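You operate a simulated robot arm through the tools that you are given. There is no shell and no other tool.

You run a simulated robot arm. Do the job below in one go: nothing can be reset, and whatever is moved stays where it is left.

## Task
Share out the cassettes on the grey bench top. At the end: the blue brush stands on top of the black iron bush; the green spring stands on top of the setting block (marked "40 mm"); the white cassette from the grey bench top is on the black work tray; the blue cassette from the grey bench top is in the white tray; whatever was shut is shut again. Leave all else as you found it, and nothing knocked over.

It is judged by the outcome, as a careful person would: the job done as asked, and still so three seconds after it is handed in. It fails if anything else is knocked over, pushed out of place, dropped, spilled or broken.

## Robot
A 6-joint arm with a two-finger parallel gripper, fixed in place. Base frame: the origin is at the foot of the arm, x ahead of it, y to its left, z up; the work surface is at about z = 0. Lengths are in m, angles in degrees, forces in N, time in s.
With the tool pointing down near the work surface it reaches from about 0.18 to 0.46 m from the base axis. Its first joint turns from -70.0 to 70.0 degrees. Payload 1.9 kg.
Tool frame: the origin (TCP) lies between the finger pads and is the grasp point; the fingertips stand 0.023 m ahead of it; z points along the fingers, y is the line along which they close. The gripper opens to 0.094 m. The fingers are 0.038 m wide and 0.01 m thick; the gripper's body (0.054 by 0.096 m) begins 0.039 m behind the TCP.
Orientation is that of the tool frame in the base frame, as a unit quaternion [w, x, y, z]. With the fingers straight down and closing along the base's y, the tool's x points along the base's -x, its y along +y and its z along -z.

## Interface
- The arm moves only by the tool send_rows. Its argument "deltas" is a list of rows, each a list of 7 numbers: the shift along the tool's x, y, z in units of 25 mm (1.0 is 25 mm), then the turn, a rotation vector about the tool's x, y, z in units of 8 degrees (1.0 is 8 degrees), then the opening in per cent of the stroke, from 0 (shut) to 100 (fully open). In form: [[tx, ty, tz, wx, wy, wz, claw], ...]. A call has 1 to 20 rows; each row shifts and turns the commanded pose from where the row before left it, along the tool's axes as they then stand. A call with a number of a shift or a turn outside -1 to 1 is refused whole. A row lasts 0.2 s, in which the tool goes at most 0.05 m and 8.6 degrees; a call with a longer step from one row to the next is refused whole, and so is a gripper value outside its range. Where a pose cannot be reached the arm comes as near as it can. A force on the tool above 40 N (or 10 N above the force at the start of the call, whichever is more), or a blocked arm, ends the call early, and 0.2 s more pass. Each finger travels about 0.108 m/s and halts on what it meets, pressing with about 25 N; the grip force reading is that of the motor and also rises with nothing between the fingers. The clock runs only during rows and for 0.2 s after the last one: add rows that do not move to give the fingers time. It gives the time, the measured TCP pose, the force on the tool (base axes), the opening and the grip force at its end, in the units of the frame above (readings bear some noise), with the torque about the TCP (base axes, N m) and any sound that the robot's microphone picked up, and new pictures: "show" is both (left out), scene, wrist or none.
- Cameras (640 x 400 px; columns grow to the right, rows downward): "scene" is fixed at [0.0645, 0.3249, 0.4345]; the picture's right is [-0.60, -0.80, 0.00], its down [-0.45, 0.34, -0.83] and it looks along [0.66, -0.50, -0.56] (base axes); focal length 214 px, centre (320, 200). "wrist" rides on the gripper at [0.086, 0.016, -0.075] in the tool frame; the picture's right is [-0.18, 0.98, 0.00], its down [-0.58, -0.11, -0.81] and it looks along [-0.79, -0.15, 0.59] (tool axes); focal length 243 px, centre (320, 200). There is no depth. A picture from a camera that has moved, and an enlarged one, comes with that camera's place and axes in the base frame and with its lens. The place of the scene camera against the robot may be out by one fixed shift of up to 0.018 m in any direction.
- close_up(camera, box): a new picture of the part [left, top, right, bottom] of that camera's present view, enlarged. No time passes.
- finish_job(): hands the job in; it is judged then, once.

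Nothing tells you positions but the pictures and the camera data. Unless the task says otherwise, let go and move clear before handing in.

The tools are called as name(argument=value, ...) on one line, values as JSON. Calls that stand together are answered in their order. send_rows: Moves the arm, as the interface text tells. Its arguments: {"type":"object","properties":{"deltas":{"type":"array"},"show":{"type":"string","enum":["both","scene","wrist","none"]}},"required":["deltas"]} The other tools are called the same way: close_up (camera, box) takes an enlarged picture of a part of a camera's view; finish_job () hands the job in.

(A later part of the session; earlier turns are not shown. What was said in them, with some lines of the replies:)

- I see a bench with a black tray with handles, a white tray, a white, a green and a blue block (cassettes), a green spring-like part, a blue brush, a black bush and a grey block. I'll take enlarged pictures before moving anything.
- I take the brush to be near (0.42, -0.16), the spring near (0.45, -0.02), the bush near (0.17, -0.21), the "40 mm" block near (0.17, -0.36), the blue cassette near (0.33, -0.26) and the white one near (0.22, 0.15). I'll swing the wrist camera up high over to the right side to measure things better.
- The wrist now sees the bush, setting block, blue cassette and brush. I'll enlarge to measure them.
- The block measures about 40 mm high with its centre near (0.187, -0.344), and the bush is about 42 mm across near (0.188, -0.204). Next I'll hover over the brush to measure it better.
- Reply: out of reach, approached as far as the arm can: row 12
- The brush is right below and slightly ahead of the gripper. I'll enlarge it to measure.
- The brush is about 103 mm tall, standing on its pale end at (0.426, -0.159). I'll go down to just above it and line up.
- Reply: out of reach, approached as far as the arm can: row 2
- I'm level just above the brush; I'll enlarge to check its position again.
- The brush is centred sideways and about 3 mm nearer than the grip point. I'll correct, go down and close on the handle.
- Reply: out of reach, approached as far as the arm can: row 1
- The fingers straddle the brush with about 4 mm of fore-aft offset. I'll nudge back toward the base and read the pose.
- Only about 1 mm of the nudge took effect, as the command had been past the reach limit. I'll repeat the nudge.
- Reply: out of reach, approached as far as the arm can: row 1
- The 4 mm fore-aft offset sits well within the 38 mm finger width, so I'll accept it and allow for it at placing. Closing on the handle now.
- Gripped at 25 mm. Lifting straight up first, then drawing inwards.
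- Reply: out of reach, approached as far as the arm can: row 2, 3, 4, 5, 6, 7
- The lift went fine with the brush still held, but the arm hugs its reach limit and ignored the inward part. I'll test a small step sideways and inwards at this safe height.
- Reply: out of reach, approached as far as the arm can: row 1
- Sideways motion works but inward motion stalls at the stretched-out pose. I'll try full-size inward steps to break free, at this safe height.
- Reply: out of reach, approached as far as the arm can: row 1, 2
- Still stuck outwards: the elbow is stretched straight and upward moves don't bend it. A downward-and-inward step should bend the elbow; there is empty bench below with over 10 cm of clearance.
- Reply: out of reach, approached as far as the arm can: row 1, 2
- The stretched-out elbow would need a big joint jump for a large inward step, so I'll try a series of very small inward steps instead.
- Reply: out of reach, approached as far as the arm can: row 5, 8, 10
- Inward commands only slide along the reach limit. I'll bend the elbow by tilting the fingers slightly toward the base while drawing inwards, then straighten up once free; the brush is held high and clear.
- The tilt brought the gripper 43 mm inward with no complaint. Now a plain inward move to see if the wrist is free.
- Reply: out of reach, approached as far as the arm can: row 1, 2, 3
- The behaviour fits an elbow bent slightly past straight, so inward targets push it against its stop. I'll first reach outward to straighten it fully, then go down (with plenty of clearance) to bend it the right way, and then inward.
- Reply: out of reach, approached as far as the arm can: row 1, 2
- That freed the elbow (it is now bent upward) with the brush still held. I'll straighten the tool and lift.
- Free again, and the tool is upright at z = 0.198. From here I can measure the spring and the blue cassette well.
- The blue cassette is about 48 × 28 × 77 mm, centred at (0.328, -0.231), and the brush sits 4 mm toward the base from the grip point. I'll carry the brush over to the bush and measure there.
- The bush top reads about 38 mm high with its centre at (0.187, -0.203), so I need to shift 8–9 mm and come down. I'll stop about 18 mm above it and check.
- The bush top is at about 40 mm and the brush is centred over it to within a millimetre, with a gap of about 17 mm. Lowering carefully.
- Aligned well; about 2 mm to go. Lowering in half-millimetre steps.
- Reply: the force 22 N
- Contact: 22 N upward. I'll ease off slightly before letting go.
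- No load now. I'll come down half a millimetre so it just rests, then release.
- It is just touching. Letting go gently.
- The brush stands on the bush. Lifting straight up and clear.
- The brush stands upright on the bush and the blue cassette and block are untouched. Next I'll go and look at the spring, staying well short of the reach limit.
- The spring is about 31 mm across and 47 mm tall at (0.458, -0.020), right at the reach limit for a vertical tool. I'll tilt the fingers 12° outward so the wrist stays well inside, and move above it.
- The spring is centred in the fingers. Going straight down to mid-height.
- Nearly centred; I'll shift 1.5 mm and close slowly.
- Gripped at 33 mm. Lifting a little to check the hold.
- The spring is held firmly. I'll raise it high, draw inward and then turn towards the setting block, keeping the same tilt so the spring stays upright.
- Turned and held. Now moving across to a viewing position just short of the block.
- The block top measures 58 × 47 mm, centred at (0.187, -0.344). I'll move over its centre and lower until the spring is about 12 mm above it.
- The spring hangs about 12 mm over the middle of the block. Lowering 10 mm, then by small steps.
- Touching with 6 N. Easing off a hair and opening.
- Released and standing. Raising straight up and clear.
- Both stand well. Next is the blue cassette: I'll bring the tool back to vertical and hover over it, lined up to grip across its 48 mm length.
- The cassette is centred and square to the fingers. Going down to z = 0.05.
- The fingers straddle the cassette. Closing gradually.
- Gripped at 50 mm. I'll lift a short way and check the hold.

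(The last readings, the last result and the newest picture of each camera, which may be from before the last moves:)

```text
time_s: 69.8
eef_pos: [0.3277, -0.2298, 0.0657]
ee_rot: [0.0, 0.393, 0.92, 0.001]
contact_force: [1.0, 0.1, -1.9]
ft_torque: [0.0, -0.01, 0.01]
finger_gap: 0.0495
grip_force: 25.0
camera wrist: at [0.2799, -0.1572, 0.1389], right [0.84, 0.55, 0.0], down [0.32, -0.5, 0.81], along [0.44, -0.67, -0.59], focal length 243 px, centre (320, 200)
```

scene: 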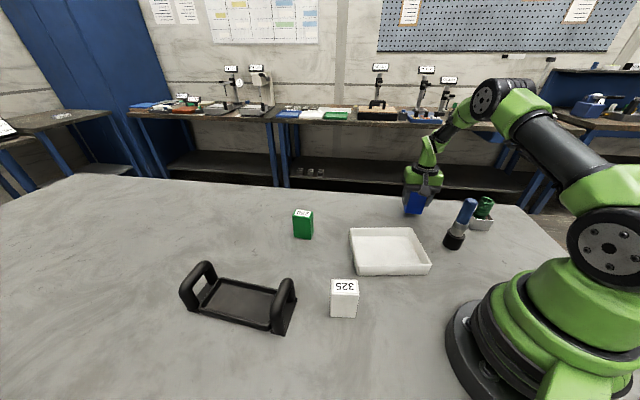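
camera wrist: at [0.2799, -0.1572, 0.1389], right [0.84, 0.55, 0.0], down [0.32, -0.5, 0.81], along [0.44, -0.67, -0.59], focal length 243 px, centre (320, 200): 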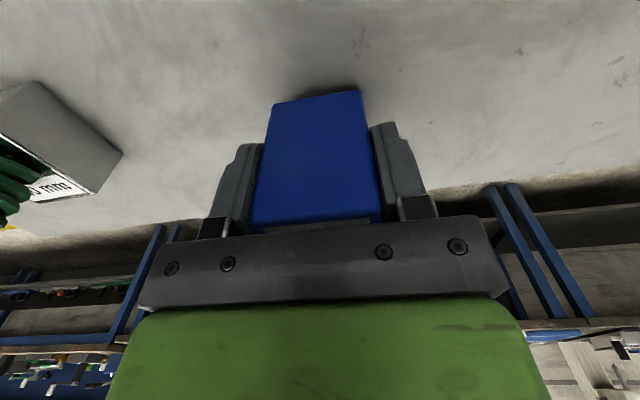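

The cassette is held. Lifting it high and taking it towards the white tray for a look.

send_rows(deltas=[[0, 0, -0.8, 0, 0, 0, 35], [0, 0, -0.8, 0, 0, 0, 35], [0, 0, -0.8, 0, 0, 0, 35], [0, 0, -0.8, 0, 0, 0, 35], [0, 0, -0.8, 0, 0, 0, 35], [0.909, 0.397, -0.244, 0, 0, 0, 35], [0.909, 0.397, -0.244, 0, 0, 0, 35], [0.909, 0.397, -0.244, 0, 0, 0, 35], [0.909, 0.397, -0.244, 0, 0, 0, 35], [0.909, 0.397, -0.244, 0, 0, 0, 35], [0.909, 0.397, -0.244, 0, 0, 0, 35], [0.909, 0.397, -0.244, 0, 0, 0, 35], [0.909, 0.397, -0.244, 0, 0, 0, 35], [0.909, 0.397, -0.244, 0, 0, 0, 35], [0, 0, 0, 0, 0, -0.7, 35], [0, 0, 0, 0, 0, -0.7, 35], [0, 0, 0, 0, 0, 0, 35]], show="both")

```text
time_s: 73.4
eef_pos: [0.2511, -0.0217, 0.2185]
ee_rot: [0.001, 0.3, 0.954, 0.001]
contact_force: [0.6, -0.1, -1.6]
ft_torque: [-0.01, 0.04, 0.01]
finger_gap: 0.0495
grip_force: 25.0
camera wrist: at [0.1894, 0.0409, 0.2942], right [0.71, 0.7, 0.0], down [0.41, -0.42, 0.81], along [0.56, -0.58, -0.59], focal length 243 px, centre (320, 200)
```

scene: 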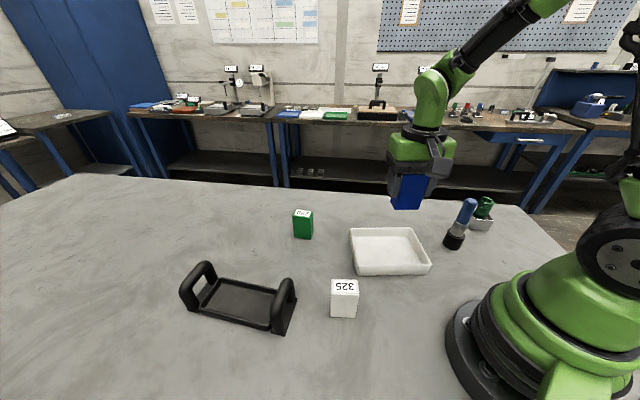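
wrist: 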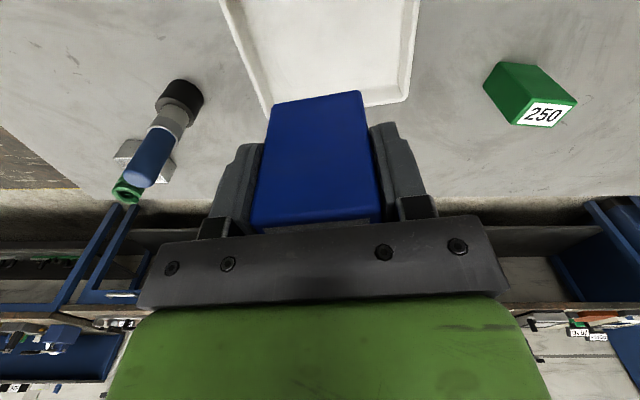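

close_up(camera="wrist", box=[200, 0, 440, 130])

close_up(camera="scene", box=[330, 170, 450, 290])

```text
2.67 times, centred on (320, 65) of wrist
camera zoom: at [0.1894, 0.0409, 0.2942], right [0.71, 0.7, 0.0], down [0.41, -0.42, 0.81], along [0.56, -0.58, -0.59], focal length 647 px, centre (320, 560)
```

zoom: 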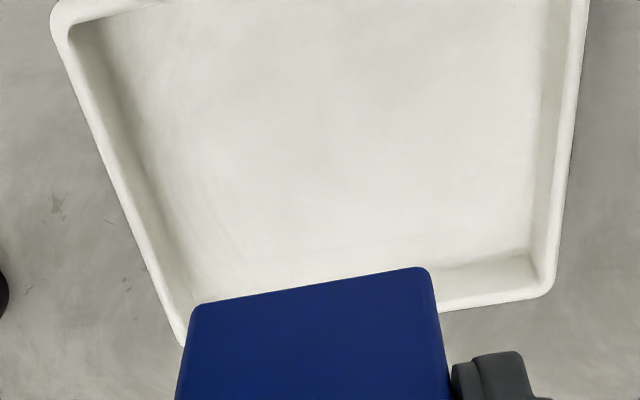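

```text
3.33 times, centred on (390, 230) of scene
camera zoom: at [0.0645, 0.3249, 0.4345], right [-0.6, -0.8, 0.0], down [-0.45, 0.34, -0.83], along [0.66, -0.5, -0.56], focal length 715 px, centre (87, 100)
```

zoom: 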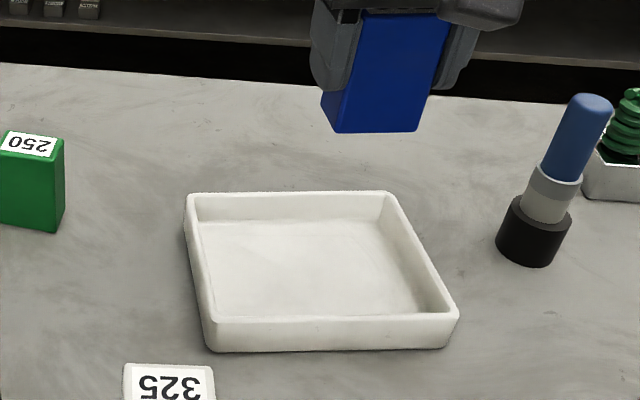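

The tray is about 167 × 127 mm, centred at (0.274, -0.033) and square to the fingers. I'll move over its middle and lower the cassette to about 15 mm above the bench.

send_rows(deltas=[[-0.51, 0.065, 0, 0, 0, 0, 35], [-0.51, 0.065, 0, 0, 0, 0, 35], [0, 0, 0.775, 0, 0, 0, 35], [0, 0, 0.775, 0, 0, 0, 35], [0, 0, 0.775, 0, 0, 0, 35], [0, 0, 0.775, 0, 0, 0, 35], [0, 0, 0.775, 0, 0, 0, 35], [0, 0, 0.775, 0, 0, 0, 35], [0, 0, 0.775, 0, 0, 0, 35], [0, 0, 0.775, 0, 0, 0, 35], [0, 0, 0, 0, 0, 0, 35]], show="both")

close_up(camera="scene", box=[330, 170, 450, 290])

```text
time_s: 75.8
eef_pos: [0.2743, -0.0327, 0.0645]
ee_rot: [0.0, 0.301, 0.954, 0.001]
contact_force: [-0.3, 0.1, -1.5]
ft_torque: [0.0, 0.0, 0.02]
finger_gap: 0.0497
grip_force: 24.7
camera wrist: at [0.2127, 0.0293, 0.1384], right [0.72, 0.7, 0.0], down [0.41, -0.42, 0.81], along [0.56, -0.58, -0.59], focal length 243 px, centre (320, 200)
```

scene: 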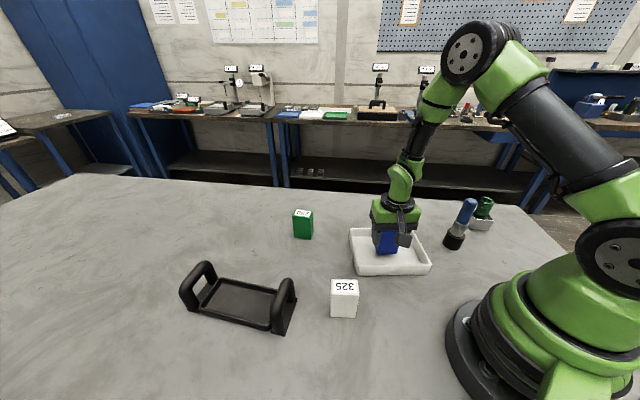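
wrist: 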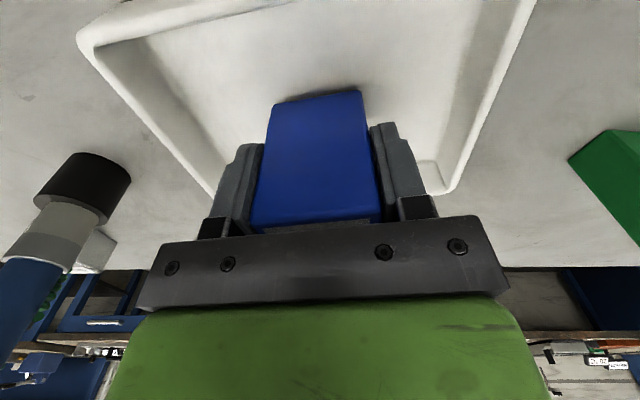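

```text
3.33 times, centred on (390, 230) of scene
camera zoom: at [0.0645, 0.3249, 0.4345], right [-0.6, -0.8, 0.0], down [-0.45, 0.34, -0.83], along [0.66, -0.5, -0.56], focal length 715 px, centre (87, 100)
```

zoom: 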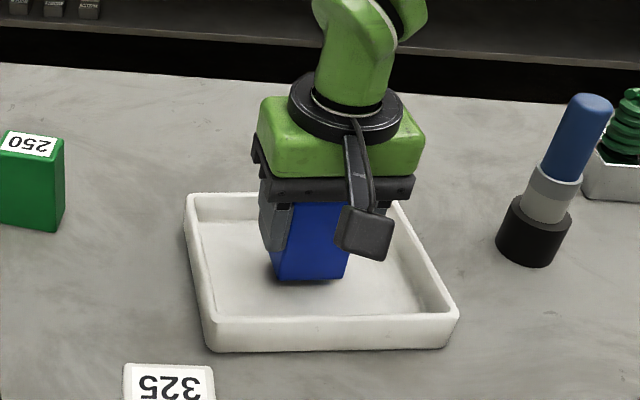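

Well placed in the middle of the tray. Lowering the last bit in small steps.

send_rows(deltas=[[0, 0, 0.14, 0, 0, 0, 35], [0, 0, 0.12, 0, 0, 0, 35], [0, 0, 0, 0, 0, 0, 35]], show="none")

send_rows(deltas=[[0, 0, 0.03, 0, 0, 0, 35], [0, 0, 0.03, 0, 0, 0, 35], [0, 0, 0, 0, 0, 0, 35]], show="none")

```text
time_s: 76.6
eef_pos: [0.2758, -0.0337, 0.0563]
ee_rot: [0.0, 0.301, 0.954, 0.002]
contact_force: [0.1, -0.2, -1.6]
ft_torque: [-0.01, 0.02, 0.0]
finger_gap: 0.0499
grip_force: 24.7
```

```text
time_s: 77.4
eef_pos: [0.2764, -0.0338, 0.0559]
ee_rot: [0.0, 0.302, 0.953, 0.001]
contact_force: [0.2, 0.0, -1.7]
ft_torque: [0.04, 0.01, 0.01]
finger_gap: 0.0499
grip_force: 24.8
```

send_rows(deltas=[[0, 0, 0.02, 0, 0, 0, 35], [0, 0, 0.02, 0, 0, 0, 35], [0, 0, 0, 0, 0, 0, 35]], show="none")

```text
time_s: 78.2
eef_pos: [0.2737, -0.0329, 0.0544]
ee_rot: [0.0, 0.301, 0.953, 0.001]
contact_force: [-4.0, 2.2, 13.3]
ft_torque: [-0.21, 0.27, -0.1]
finger_gap: 0.0497
grip_force: 24.8
```

send_rows(deltas=[[0, 0, -0.014, 0, 0, 0, 35], [0, 0, 0, 0, 0, 0, 35]], show="none")

```text
time_s: 78.8
eef_pos: [0.2743, -0.0339, 0.0539]
ee_rot: [0.001, 0.302, 0.953, 0.002]
contact_force: [-3.8, 1.0, 11.4]
ft_torque: [-0.14, 0.26, -0.04]
finger_gap: 0.0498
grip_force: 25.2
```

send_rows(deltas=[[0, 0, -0.02, 0, 0, 0, 35], [0, 0, 0, 0, 0, 0, 35]], show="none")

```text
time_s: 79.4
eef_pos: [0.2745, -0.032, 0.0554]
ee_rot: [0.001, 0.3, 0.954, 0.0]
contact_force: [0.4, 0.1, -1.1]
ft_torque: [-0.04, -0.02, -0.01]
finger_gap: 0.0496
grip_force: 25.0
```

Just about resting. A touch down, then release.

send_rows(deltas=[[0, 0, 0.012, 0, 0, 0, 35], [0, 0, 0, 0, 0, 0, 35], [0, 0, 0, 0, 0, 0, 54], [0, 0, 0, 0, 0, 0, 60], [0, 0, 0, 0, 0, 0, 75], [0, 0, 0, 0, 0, 0, 90], [0, 0, 0, 0, 0, 0, 90]], show="both")

```text
time_s: 81.0
eef_pos: [0.2732, -0.0322, 0.0557]
ee_rot: [0.001, 0.301, 0.953, 0.001]
contact_force: [-0.2, 0.0, -0.5]
ft_torque: [-0.02, 0.01, 0.01]
finger_gap: 0.0845
grip_force: 0.1
camera wrist: at [0.2124, 0.0292, 0.1303], right [0.72, 0.7, 0.0], down [0.41, -0.42, 0.81], along [0.56, -0.58, -0.59], focal length 243 px, centre (320, 200)
```

scene: 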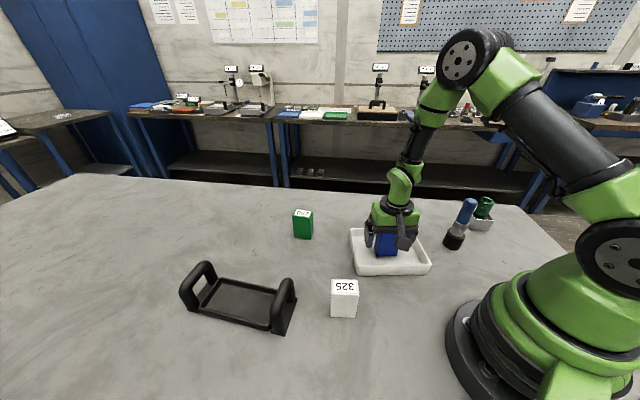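
wrist: 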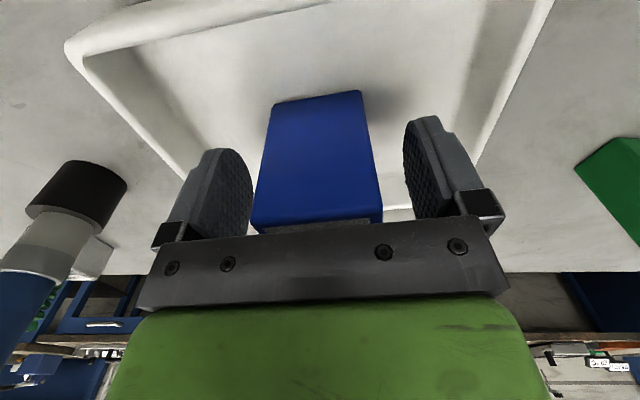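

Blue cassette stands in the white tray. Lifting clear and heading for the white cassette.

send_rows(deltas=[[0, 0, -0.4, 0, 0, 0, 90], [0, 0, -0.8, 0, 0, 0, 90], [0, 0, -0.9, 0, 0, 0, 100], [0, 0, -1, 0, 0, 0, 100], [0, 0, -1, 0, 0, 0, 100], [0, 0, -1, 0, 0, 0, 100], [0, 0, -1, 0, 0, 0, 100], [0.851, 0.681, 0, 0, 0, 0, 100], [0.851, 0.681, 0, 0, 0, 0, 100], [0.851, 0.681, 0, 0, 0, 0, 100], [0.851, 0.681, 0, 0, 0, 0, 100], [0.851, 0.681, 0, 0, 0, 0, 100], [0.851, 0.681, 0, 0, 0, 0, 100], [0.851, 0.681, 0, 0, 0, 0, 100], [0, 0, 0, 0, 0, 0, 100]], show="both")

send_rows(deltas=[[0, 0, 0, 0, 0, -0.944, 100], [0, 0, 0, 0, 0, -0.944, 100], [0, 0, 0, 0, 0, -0.944, 100], [0, 0, 0, 0, 0, -0.944, 100], [0, 0, 0, 0, 0, -0.944, 100], [0, 0, 0, 0, 0, -0.944, 100], [0, 0, 0, 0, 0, -0.944, 100], [0, 0, 0, 0, 0, -0.944, 100], [0, 0, 0, 0, 0, -0.944, 100], [0, 0, 0, 0, 0, 0, 100]], show="both")

```text
time_s: 84.2
eef_pos: [0.2212, 0.1511, 0.2084]
ee_rot: [0.0, 0.302, 0.953, 0.001]
contact_force: [0.8, -0.4, 0.4]
ft_torque: [-0.02, 0.01, 0.02]
finger_gap: 0.0941
grip_force: 0.0
camera wrist: at [0.1584, 0.2132, 0.2834], right [0.72, 0.7, 0.0], down [0.41, -0.42, 0.81], along [0.56, -0.58, -0.59], focal length 243 px, centre (320, 200)
```

scene: 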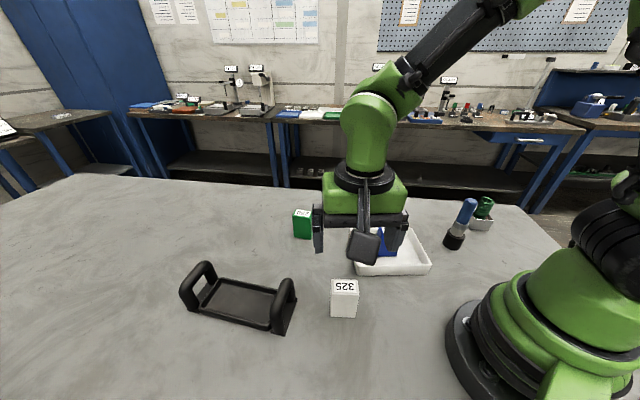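
wrist: 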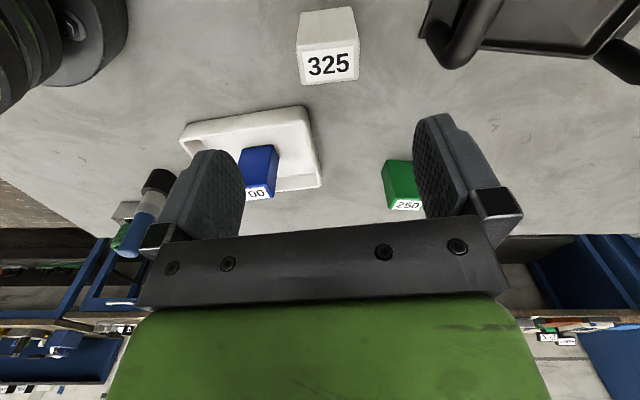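

```text
time_s: 86.4
eef_pos: [0.2204, 0.1506, 0.2075]
ee_rot: [0.001, -0.284, 0.959, 0.0]
contact_force: [-0.3, 0.6, 0.2]
ft_torque: [0.02, 0.0, 0.03]
finger_gap: 0.094
grip_force: 0.2
camera wrist: at [0.1387, 0.1154, 0.2828], right [-0.38, 0.92, 0.0], down [0.55, 0.22, 0.81], along [0.75, 0.31, -0.59], focal length 243 px, centre (320, 200)
```

scene: 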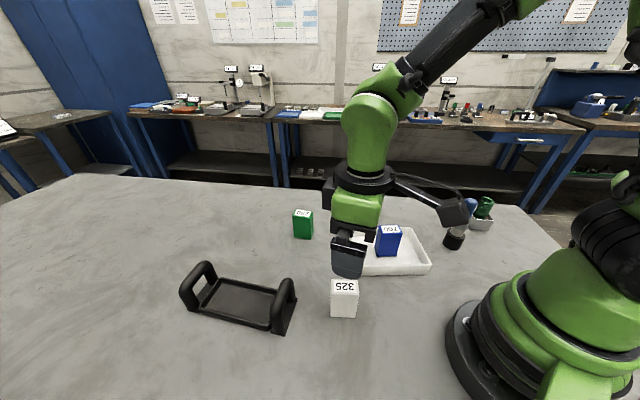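
wrist: 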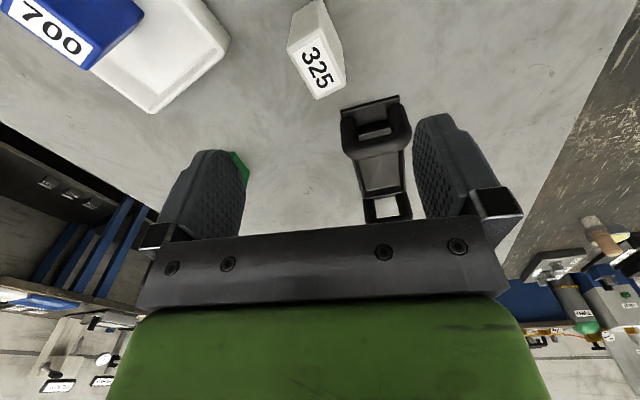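

Now I can see the white cassette below and the black work tray beyond. Enlarging both to measure.

close_up(camera="wrist", box=[260, 0, 380, 110])

close_up(camera="wrist", box=[310, 70, 450, 230])

close_up(camera="scene", box=[170, 240, 380, 350])

```text
3.64 times, centred on (320, 55) of wrist
camera zoom: at [0.1387, 0.1154, 0.2828], right [-0.38, 0.92, 0.0], down [0.55, 0.22, 0.81], along [0.75, 0.31, -0.59], focal length 882 px, centre (320, 727)
```

zoom: 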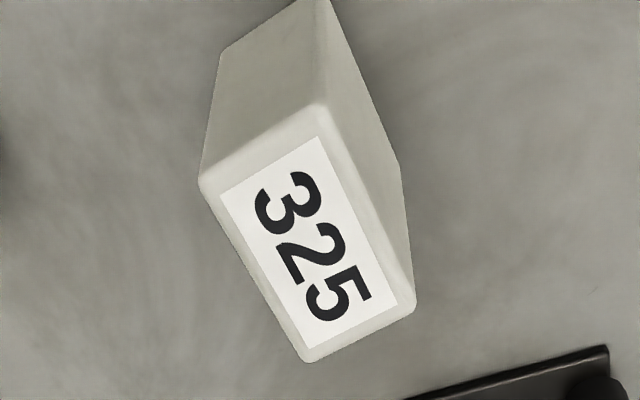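

```text
2.50 times, centred on (380, 150) of wrist
camera zoom: at [0.1387, 0.1154, 0.2828], right [-0.38, 0.92, 0.0], down [0.55, 0.22, 0.81], along [0.75, 0.31, -0.59], focal length 606 px, centre (170, 325)
```

zoom: 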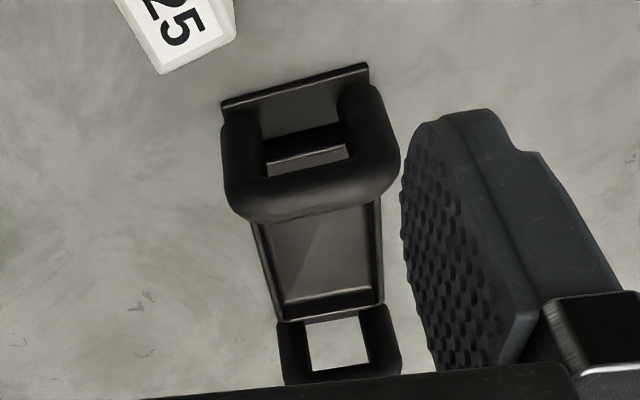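

```text
3.05 times, centred on (275, 295) of scene
camera zoom: at [0.0645, 0.3249, 0.4345], right [-0.6, -0.8, 0.0], down [-0.45, 0.34, -0.83], along [0.66, -0.5, -0.56], focal length 654 px, centre (457, -90)
```

zoom: 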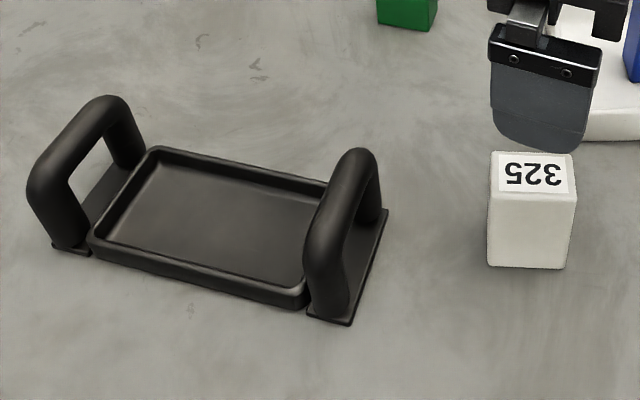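

The white cassette (29 × 48 × 77 mm) is at (0.229, 0.152), turned about 50°. The black tray's pan runs away at 40° from a near handle around (0.29, 0.25) that is up to 80 mm tall. I'll line up over the cassette to grip across its 29 mm side.

send_rows(deltas=[[-0.39, -0.127, 0, 0, 0, 0, 80], [0, 0, 0, 0, 0, -0.72, 80], [0, 0, 0, 0, 0, -0.72, 80], [0, 0, 0, 0, 0, -0.72, 80], [0, 0, 0, 0, 0, 0, 80]], show="wrist")

close_up(camera="wrist", box=[260, 0, 380, 110])

```text
time_s: 87.6
eef_pos: [0.2298, 0.1514, 0.2084]
ee_rot: [0.0, -0.424, 0.906, 0.001]
contact_force: [-0.1, -0.2, -0.8]
ft_torque: [-0.04, 0.0, 0.01]
finger_gap: 0.075
grip_force: 0.0
camera wrist: at [0.1623, 0.0953, 0.2827], right [-0.64, 0.77, 0.0], down [0.45, 0.38, 0.81], along [0.62, 0.52, -0.59], focal length 243 px, centre (320, 200)
```

wrist: 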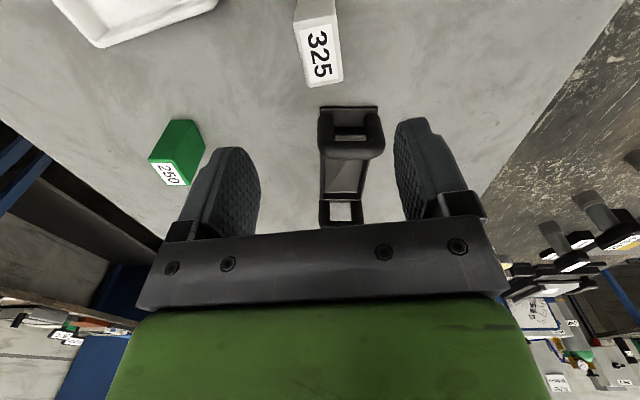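

```text
3.64 times, centred on (320, 55) of wrist
camera zoom: at [0.1623, 0.0953, 0.2827], right [-0.64, 0.77, 0.0], down [0.45, 0.38, 0.81], along [0.62, 0.52, -0.59], focal length 882 px, centre (320, 727)
```

zoom: 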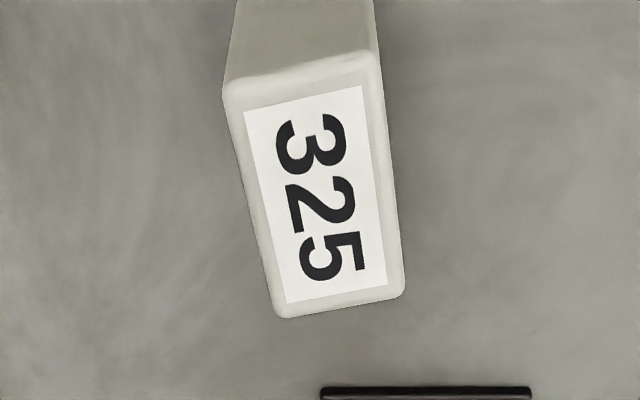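

Centred and square. Going down around the cassette.

send_rows(deltas=[[0, 0.02, 0.774, 0, 0, 0, 80], [0, 0, 0.774, 0, 0, 0, 80], [0, 0, 0.774, 0, 0, 0, 80], [0, 0, 0.774, 0, 0, 0, 80], [0, 0, 0.774, 0, 0, 0, 80], [0, 0, 0.774, 0, 0, 0, 80], [0, 0, 0.774, 0, 0, 0, 80], [0, 0, 0.774, 0, 0, 0, 80], [0, 0, 0, 0, 0, 0, 80]], show="both")

```text
time_s: 89.6
eef_pos: [0.2309, 0.1519, 0.0519]
ee_rot: [0.001, -0.423, 0.906, 0.0]
contact_force: [-0.6, 0.5, -0.2]
ft_torque: [0.0, -0.01, -0.02]
finger_gap: 0.0752
grip_force: 0.1
camera wrist: at [0.1621, 0.0963, 0.1273], right [-0.64, 0.77, 0.0], down [0.46, 0.38, 0.81], along [0.62, 0.51, -0.59], focal length 243 px, centre (320, 200)
```

scene: 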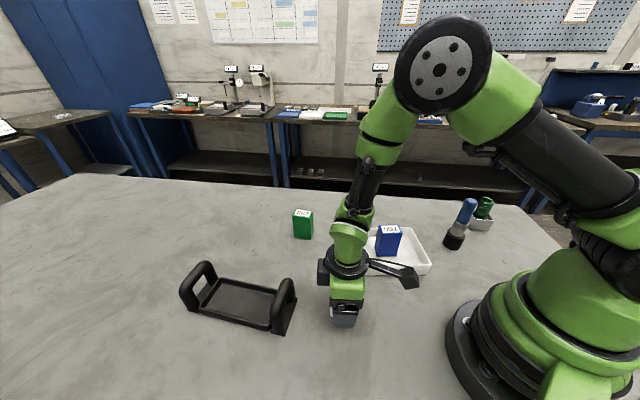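
wrist: 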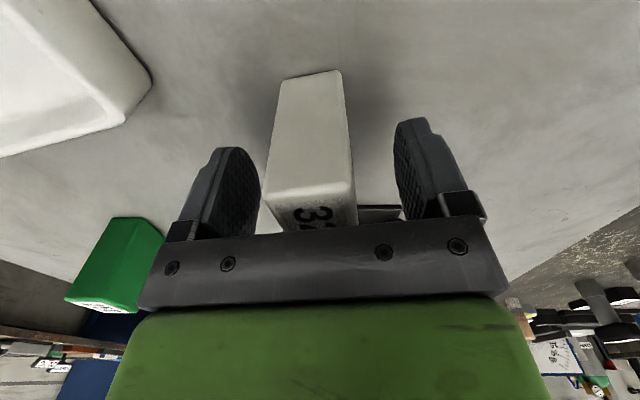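

Closing gradually on the white cassette.

send_rows(deltas=[[0, 0, 0, 0, 0, 0, 60], [0, 0, 0, 0, 0, 0, 45], [0, 0, 0, 0, 0, 0, 36], [0, 0, 0, 0, 0, 0, 30], [0, 0, 0, 0, 0, 0, 18], [0, 0, 0, 0, 0, 0, 18]], show="none")

send_rows(deltas=[[0, 0, -0.1, 0, 0, 0, 18], [0, 0, -0.2, 0, 0, 0, 18], [0, 0, -0.3, 0, 0, 0, 18], [0, 0, 0, 0, 0, 0, 18]], show="both")

```text
time_s: 91.0
eef_pos: [0.2311, 0.1531, 0.0524]
ee_rot: [0.001, -0.425, 0.905, 0.001]
contact_force: [-0.2, 0.1, -0.4]
ft_torque: [0.05, -0.04, 0.0]
finger_gap: 0.0318
grip_force: 24.5
```

```text
time_s: 92.0
eef_pos: [0.2305, 0.1532, 0.0679]
ee_rot: [0.001, -0.424, 0.905, 0.0]
contact_force: [-0.6, 1.2, -1.7]
ft_torque: [0.0, 0.01, -0.03]
finger_gap: 0.0319
grip_force: 25.1
camera wrist: at [0.1621, 0.0963, 0.1428], right [-0.64, 0.77, 0.0], down [0.45, 0.38, 0.81], along [0.62, 0.51, -0.59], focal length 243 px, centre (320, 200)
```

scene: 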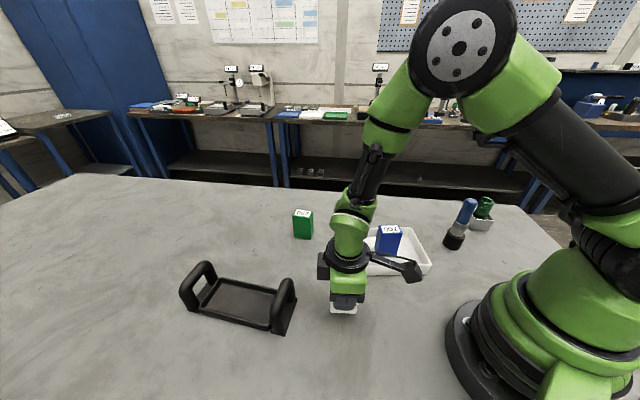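
wrist: 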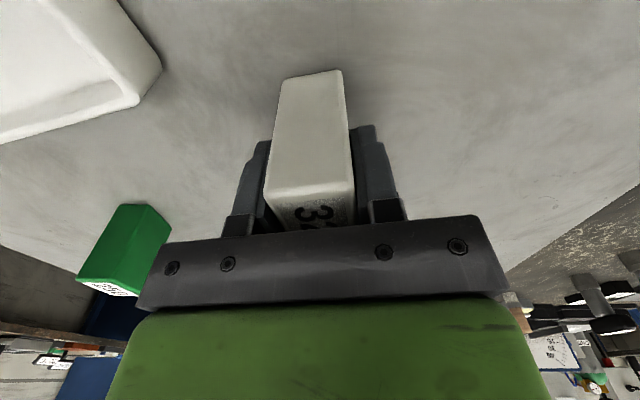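

White cassette held at 32 mm. I'll lift it, turn to match the tray's 40° axis and stop short of the pan for a look.

send_rows(deltas=[[0, 0, -0.92, 0, 0, 0, 18], [0, 0, -0.92, 0, 0, 0, 18], [0, 0, -0.92, 0, 0, 0, 18], [0, 0, -0.92, 0, 0, 0, 18], [0, 0, -0.92, 0, 0, 0, 18], [0, 0, 0, 0, 0, 0.65, 18], [0, 0, 0, 0, 0, 0.65, 18], [-0.878, 0.294, 0, 0, 0, 0, 18], [-0.878, 0.294, 0, 0, 0, 0, 18], [-0.878, 0.294, 0, 0, 0, 0, 18], [-0.878, 0.294, 0, 0, 0, 0, 18], [-0.878, 0.294, 0, 0, 0, 0, 18], [0, 0, 0, 0, 0, 0, 18]], show="both")

close_up(camera="wrist", box=[220, 0, 420, 150])

close_up(camera="scene", box=[160, 200, 340, 350])

```text
time_s: 94.8
eef_pos: [0.2923, 0.2517, 0.1828]
ee_rot: [0.001, -0.34, 0.94, 0.001]
contact_force: [1.3, -0.1, -1.9]
ft_torque: [0.02, 0.0, 0.0]
finger_gap: 0.0319
grip_force: 25.1
camera wrist: at [0.2138, 0.2072, 0.2581], right [-0.49, 0.87, 0.0], down [0.52, 0.29, 0.81], along [0.7, 0.39, -0.59], focal length 243 px, centre (320, 200)
```

scene: 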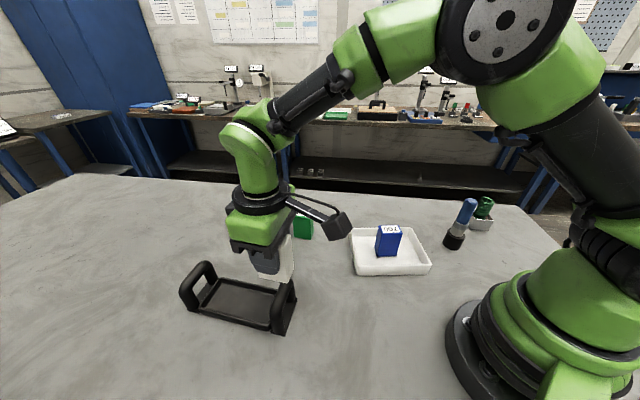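
wrist: 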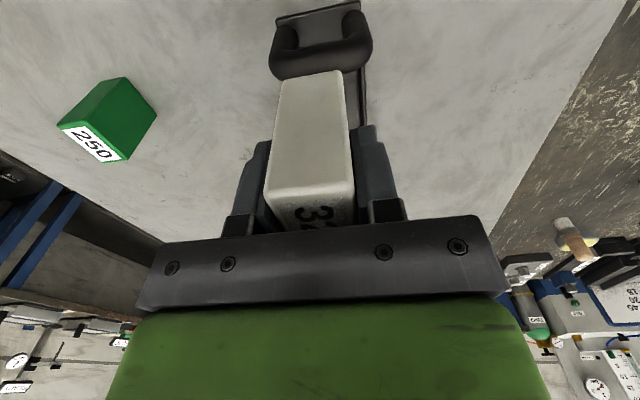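

```text
2.67 times, centred on (320, 75) of wrist
camera zoom: at [0.2138, 0.2072, 0.2581], right [-0.49, 0.87, 0.0], down [0.52, 0.29, 0.81], along [0.7, 0.39, -0.59], focal length 647 px, centre (320, 533)
```

zoom: 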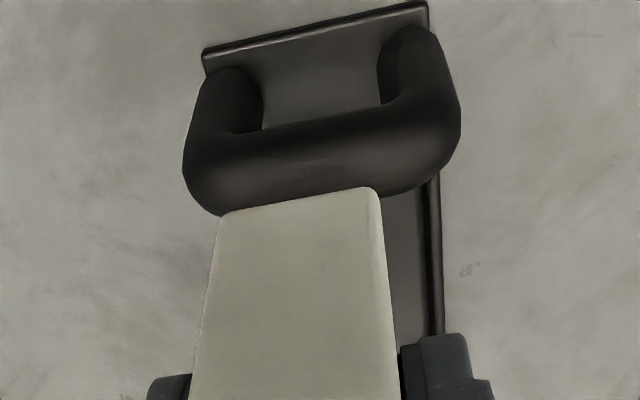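

```text
2.67 times, centred on (250, 275) of scene
camera zoom: at [0.0645, 0.3249, 0.4345], right [-0.6, -0.8, 0.0], down [-0.45, 0.34, -0.83], along [0.66, -0.5, -0.56], focal length 572 px, centre (507, 0)
```

zoom: 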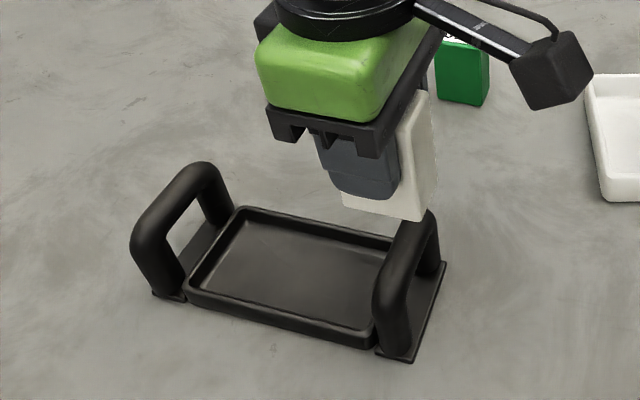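

The tray axis lines up with the gripper; the handle is about 66 mm high and the pan starts about 35 mm past its near edge. I'll go 63 mm further along the axis, then lower to about 12 mm above the bench.

send_rows(deltas=[[-0.84, 0, 0, 0, 0, 0, 18], [-0.84, 0, 0, 0, 0, 0, 18], [-0.84, 0, 0, 0, 0, 0, 18], [0, 0, 0, 0, 0, 0, 18]], show="both")

close_up(camera="wrist", box=[200, 0, 440, 180])

close_up(camera="scene", box=[160, 200, 340, 350])

```text
time_s: 95.8
eef_pos: [0.3394, 0.291, 0.1831]
ee_rot: [0.0, -0.341, 0.94, 0.0]
contact_force: [-0.7, -0.3, -2.3]
ft_torque: [-0.01, -0.01, 0.01]
finger_gap: 0.0316
grip_force: 24.5
camera wrist: at [0.262, 0.2474, 0.2579], right [-0.49, 0.87, 0.0], down [0.52, 0.29, 0.81], along [0.7, 0.39, -0.59], focal length 243 px, centre (320, 200)
```

scene: 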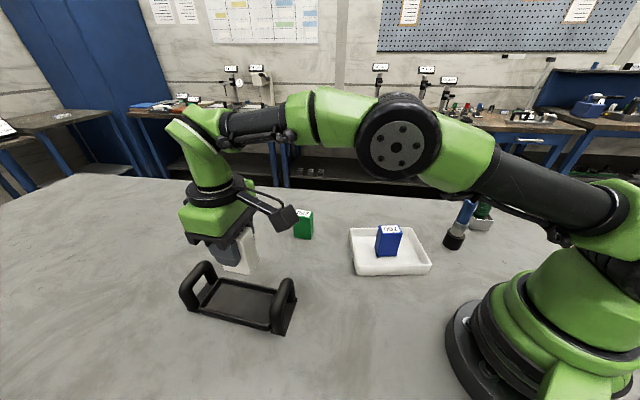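
wrist: 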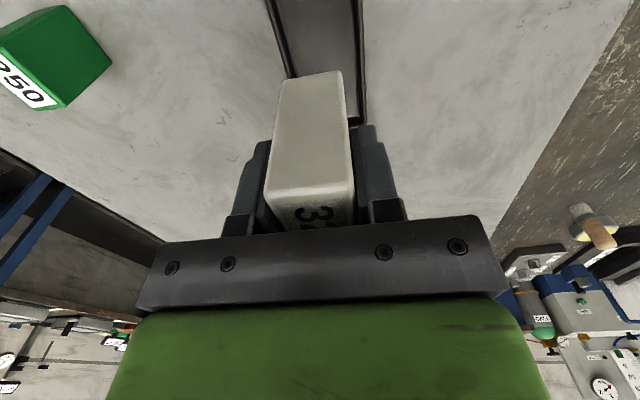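

```text
2.22 times, centred on (320, 90) of wrist
camera zoom: at [0.262, 0.2474, 0.2579], right [-0.49, 0.87, 0.0], down [0.52, 0.29, 0.81], along [0.7, 0.39, -0.59], focal length 539 px, centre (320, 444)
```

zoom: 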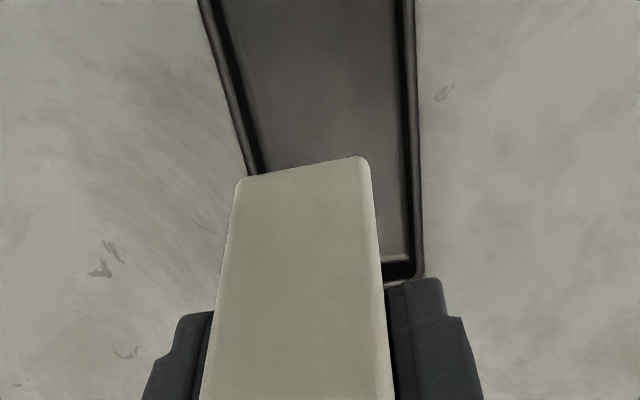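

```text
2.67 times, centred on (250, 275) of scene
camera zoom: at [0.0645, 0.3249, 0.4345], right [-0.6, -0.8, 0.0], down [-0.45, 0.34, -0.83], along [0.66, -0.5, -0.56], focal length 572 px, centre (507, 0)
```

zoom: 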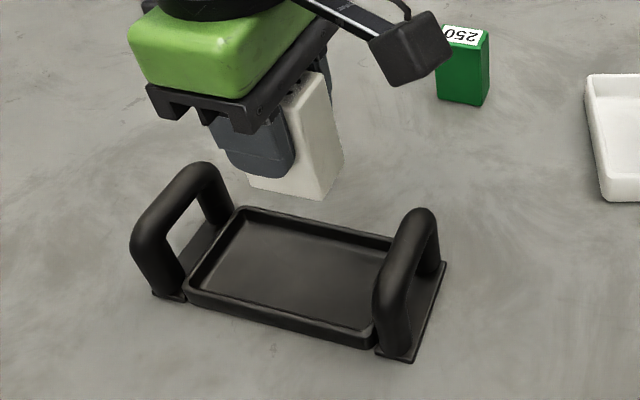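

Centred over the pan with no reach problem. Lowering.

send_rows(deltas=[[0, 0, 0.77, 0, 0, 0, 18], [0, 0, 0.77, 0, 0, 0, 18], [0, 0, 0.77, 0, 0, 0, 18], [0, 0, 0.77, 0, 0, 0, 18], [0, 0, 0.77, 0, 0, 0, 18], [0, 0, 0.75, 0, 0, 0, 18], [0, 0, 0, 0, 0, 0, 18]], show="both")

close_up(camera="scene", box=[160, 200, 340, 350])

```text
time_s: 97.4
eef_pos: [0.3407, 0.2925, 0.0681]
ee_rot: [0.001, -0.34, 0.94, 0.0]
contact_force: [0.2, 0.4, -1.5]
ft_torque: [-0.02, -0.05, 0.01]
finger_gap: 0.0317
grip_force: 25.3
camera wrist: at [0.2623, 0.2479, 0.1432], right [-0.49, 0.87, 0.0], down [0.52, 0.29, 0.81], along [0.7, 0.39, -0.59], focal length 243 px, centre (320, 200)
```

scene: 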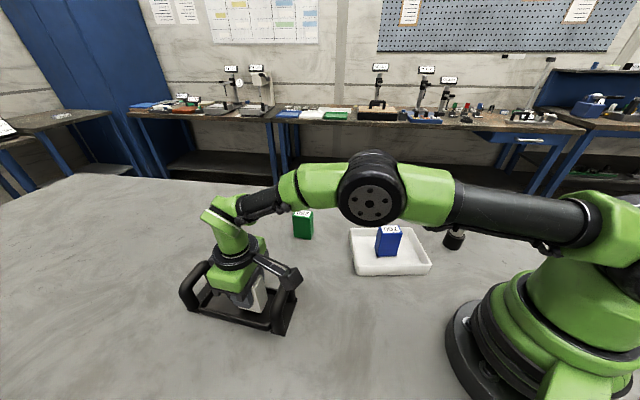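
wrist: 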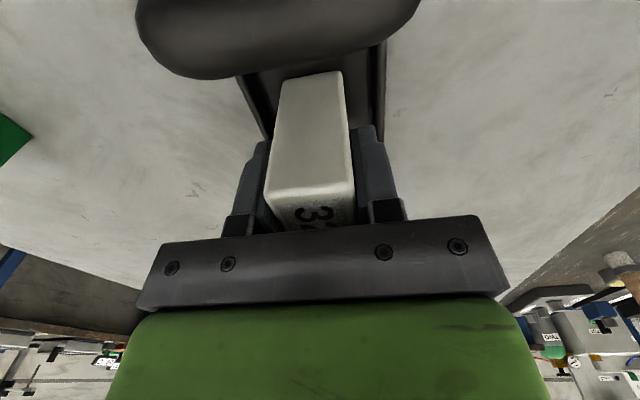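

```text
2.67 times, centred on (250, 275) of scene
camera zoom: at [0.0645, 0.3249, 0.4345], right [-0.6, -0.8, 0.0], down [-0.45, 0.34, -0.83], along [0.66, -0.5, -0.56], focal length 572 px, centre (507, 0)
```

zoom: 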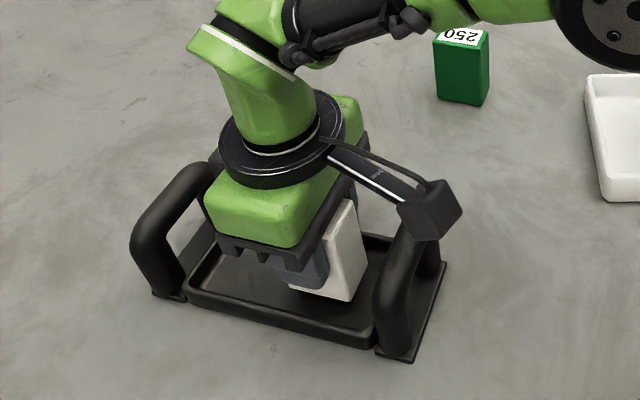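

The cassette hangs in the pan about 10 mm above its floor. Lowering further in small steps.

send_rows(deltas=[[0, 0, 0.12, 0, 0, 0, 18], [0, 0, 0.12, 0, 0, 0, 18], [0, 0, 0, 0, 0, 0, 18]], show="none")

send_rows(deltas=[[0, 0, 0.03, 0, 0, 0, 18], [0, 0, 0.03, 0, 0, 0, 18], [0, 0, 0, 0, 0, 0, 18]], show="none")

```text
time_s: 98.2
eef_pos: [0.3386, 0.2912, 0.0617]
ee_rot: [0.001, -0.34, 0.94, 0.0]
contact_force: [0.4, -0.2, -1.3]
ft_torque: [0.02, 0.02, -0.02]
finger_gap: 0.0316
grip_force: 24.4
```

```text
time_s: 99.0
eef_pos: [0.3395, 0.2918, 0.0617]
ee_rot: [0.001, -0.34, 0.94, 0.0]
contact_force: [-0.2, -0.6, -2.6]
ft_torque: [-0.01, -0.03, -0.02]
finger_gap: 0.0318
grip_force: 25.3
```

send_rows(deltas=[[0, 0, 0.03, 0, 0, 0, 18], [0, 0, 0.03, 0, 0, 0, 18], [0, 0, 0, 0, 0, 0, 18]], show="none")

```text
time_s: 99.8
eef_pos: [0.3388, 0.2919, 0.0591]
ee_rot: [0.002, -0.34, 0.94, 0.0]
contact_force: [0.1, 0.2, -2.5]
ft_torque: [0.02, -0.01, 0.05]
finger_gap: 0.0318
grip_force: 24.7
```

send_rows(deltas=[[0, 0, 0.02, 0, 0, 0, 18], [0, 0, 0.02, 0, 0, 0, 18], [0, 0, 0, 0, 0, 0, 18]], show="none")

```text
time_s: 100.6
eef_pos: [0.3401, 0.2906, 0.0585]
ee_rot: [0.001, -0.341, 0.94, 0.0]
contact_force: [-1.2, -2.3, 8.9]
ft_torque: [-0.13, 0.03, -0.01]
finger_gap: 0.0318
grip_force: 24.9
```

Contact with the pan floor (9 N). Easing off slightly and releasing.

send_rows(deltas=[[0, 0, -0.016, 0, 0, 0, 18], [0, 0, 0, 0, 0, 0, 18]], show="none")

```text
time_s: 101.2
eef_pos: [0.3398, 0.2912, 0.0597]
ee_rot: [0.001, -0.34, 0.94, 0.0]
contact_force: [1.5, 0.4, 1.5]
ft_torque: [0.06, -0.12, 0.02]
finger_gap: 0.0319
grip_force: 25.5
```

send_rows(deltas=[[0, 0, 0, 0, 0, 0, 36], [0, 0, 0, 0, 0, 0, 42], [0, 0, 0, 0, 0, 0, 55], [0, 0, 0, 0, 0, 0, 70], [0, 0, 0, 0, 0, 0, 70]], show="both")

```text
time_s: 102.4
eef_pos: [0.3394, 0.2915, 0.0593]
ee_rot: [0.001, -0.341, 0.94, 0.0]
contact_force: [0.0, 0.5, -0.6]
ft_torque: [-0.01, 0.0, 0.01]
finger_gap: 0.0659
grip_force: 0.1
camera wrist: at [0.2621, 0.2475, 0.1336], right [-0.49, 0.87, 0.0], down [0.52, 0.29, 0.81], along [0.7, 0.39, -0.59], focal length 243 px, centre (320, 200)
```

scene: 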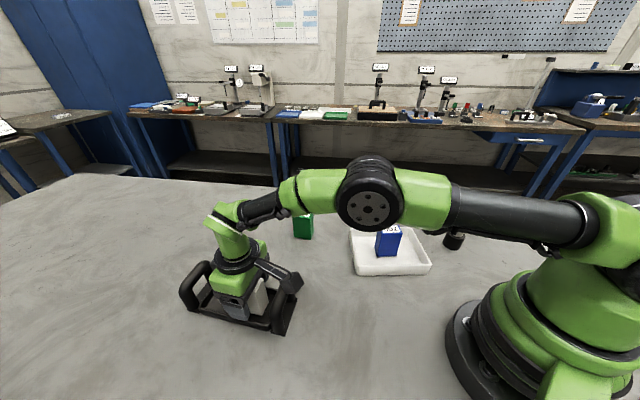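
wrist: 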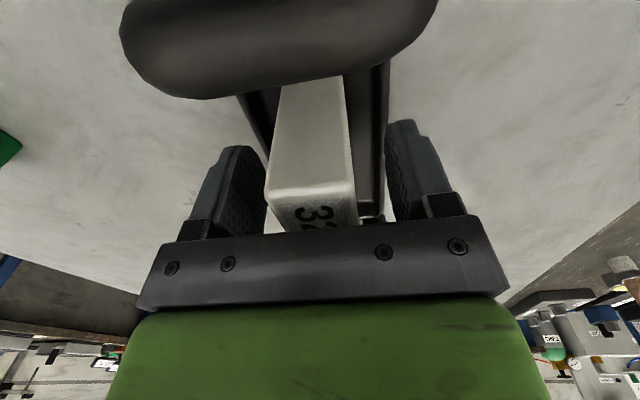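

Released. Rising straight up, then drawing inward.

send_rows(deltas=[[0, 0, -0.3, 0, 0, 0, 70], [0, 0, -0.6, 0, 0, 0, 70], [0, 0, -0.8, 0, 0, 0, 70], [0, 0, -0.9, 0, 0, 0, 70], [0, 0, -0.9, 0, 0, 0, 70], [0, 0, -0.9, 0, 0, 0, 70], [0, 0, -0.3, 0, 0, 0, 70], [0.8, 0, -0.1, 0, 0, 0, 70], [0.8, 0, -0.3, 0, 0, 0, 70], [0.8, 0, -0.3, 0, 0, 0, 70], [0.8, 0, -0.3, 0, 0, 0, 70], [0.8, 0, -0.3, 0, 0, 0, 70], [0.8, 0, -0.3, 0, 0, 0, 70], [0, 0, 0, 0, 0, 0, 70]], show="both")

close_up(camera="scene", box=[160, 200, 340, 350])

close_up(camera="scene", box=[280, 170, 520, 320])

```text
time_s: 105.4
eef_pos: [0.2474, 0.2146, 0.2156]
ee_rot: [0.001, -0.341, 0.94, 0.001]
contact_force: [-0.3, -0.1, 0.1]
ft_torque: [-0.01, 0.0, -0.01]
finger_gap: 0.0658
grip_force: 0.2
camera wrist: at [0.1706, 0.1699, 0.2903], right [-0.49, 0.87, 0.0], down [0.52, 0.29, 0.81], along [0.7, 0.39, -0.59], focal length 243 px, centre (320, 200)
```

scene: 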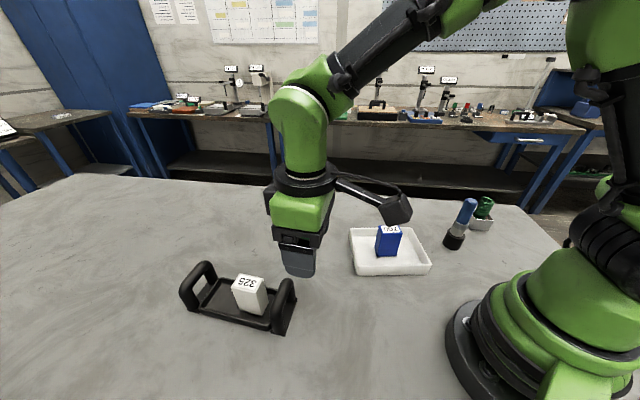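
wrist: 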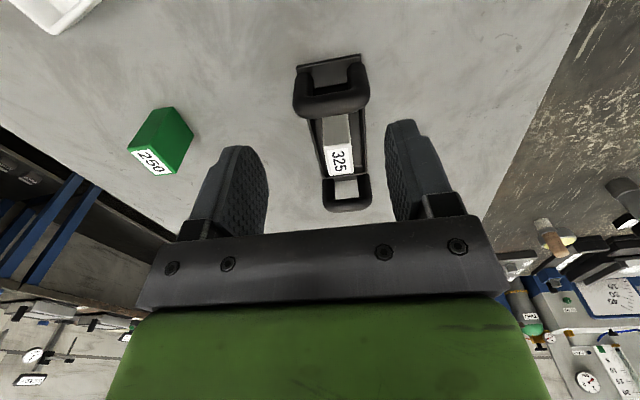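

```text
2.67 times, centred on (250, 275) of scene
camera zoom: at [0.0645, 0.3249, 0.4345], right [-0.6, -0.8, 0.0], down [-0.45, 0.34, -0.83], along [0.66, -0.5, -0.56], focal length 572 px, centre (507, 0)
```

zoom: 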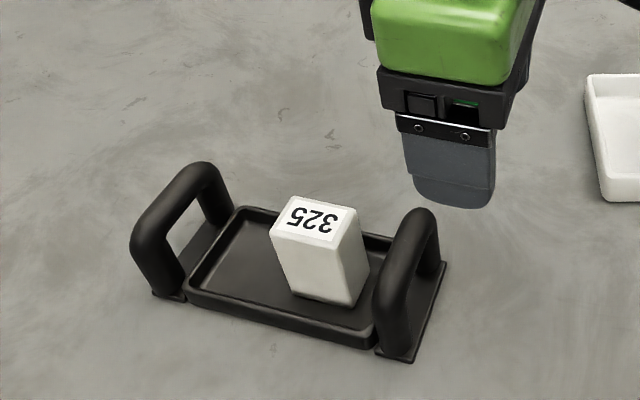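

```text
2.67 times, centred on (400, 245) of scene
camera zoom: at [0.0645, 0.3249, 0.4345], right [-0.6, -0.8, 0.0], down [-0.45, 0.34, -0.83], along [0.66, -0.5, -0.56], focal length 572 px, centre (107, 80)
```

zoom: 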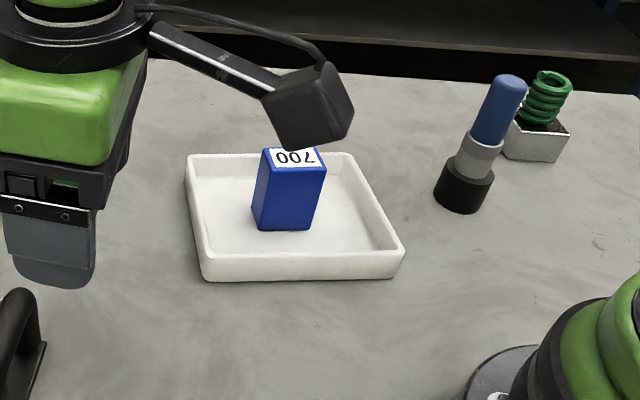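

All four items are in place and upright: brush on bush, spring on block, white cassette in the black tray, blue cassette in the white tray. Both trays and the green cassette are where they were. I'll raise the arm a bit more and take a last look before handing in.

send_rows(deltas=[[0.3, 0, -0.8, 0, 0, 0, 70], [0.3, 0, -0.8, 0, 0, 0, 70], [0.3, 0, -0.8, 0, 0, 0, 70], [0, 0, 0, 0, 0, 0, 70]], show="both")

close_up(camera="scene", box=[280, 170, 520, 320])

```text
time_s: 106.4
eef_pos: [0.2288, 0.2001, 0.2749]
ee_rot: [0.001, -0.34, 0.94, 0.0]
contact_force: [-0.4, 0.2, 0.7]
ft_torque: [0.0, 0.0, 0.04]
finger_gap: 0.0657
grip_force: 0.0
camera wrist: at [0.1522, 0.1561, 0.3502], right [-0.49, 0.87, 0.0], down [0.52, 0.29, 0.81], along [0.7, 0.39, -0.59], focal length 243 px, centre (320, 200)
```

scene: 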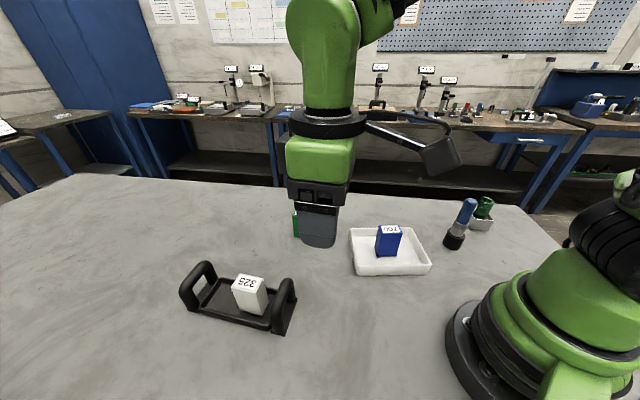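
wrist: 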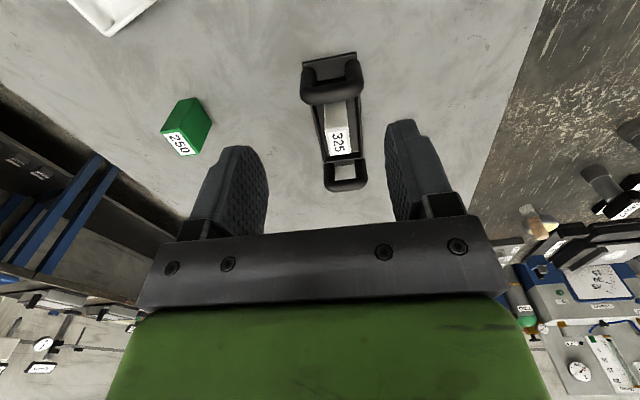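

```text
2.67 times, centred on (400, 245) of scene
camera zoom: at [0.0645, 0.3249, 0.4345], right [-0.6, -0.8, 0.0], down [-0.45, 0.34, -0.83], along [0.66, -0.5, -0.56], focal length 572 px, centre (107, 80)
```

zoom: 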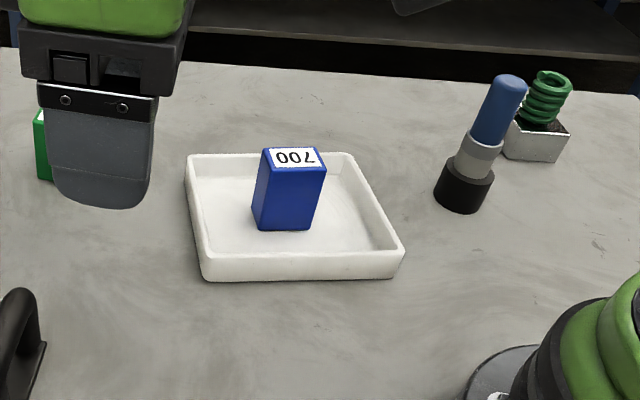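

Everything is standing as asked, the gripper is empty and well clear, and nothing else has moved. Handing in.

finish_job()

```text
The job is handed in.
```

The job is done and handed in. All four items were upright in the last pictures:

- **Blue brush:** standing on top of the black iron bush.
- **Green spring:** standing on top of the setting block marked "40 mm".
- **White cassette ("325"):** upright in the pan of the black work tray.
- **Blue cassette ("700"):** upright in the middle of the white tray.

Both trays, the bush, the setting block and the green cassette ("250") look to be where they started. I saw nothing knocked over. I saw nothing shut on the bench and opened nothing, so there was nothing to close again.

The gripper was empty and raised clear when I handed in.
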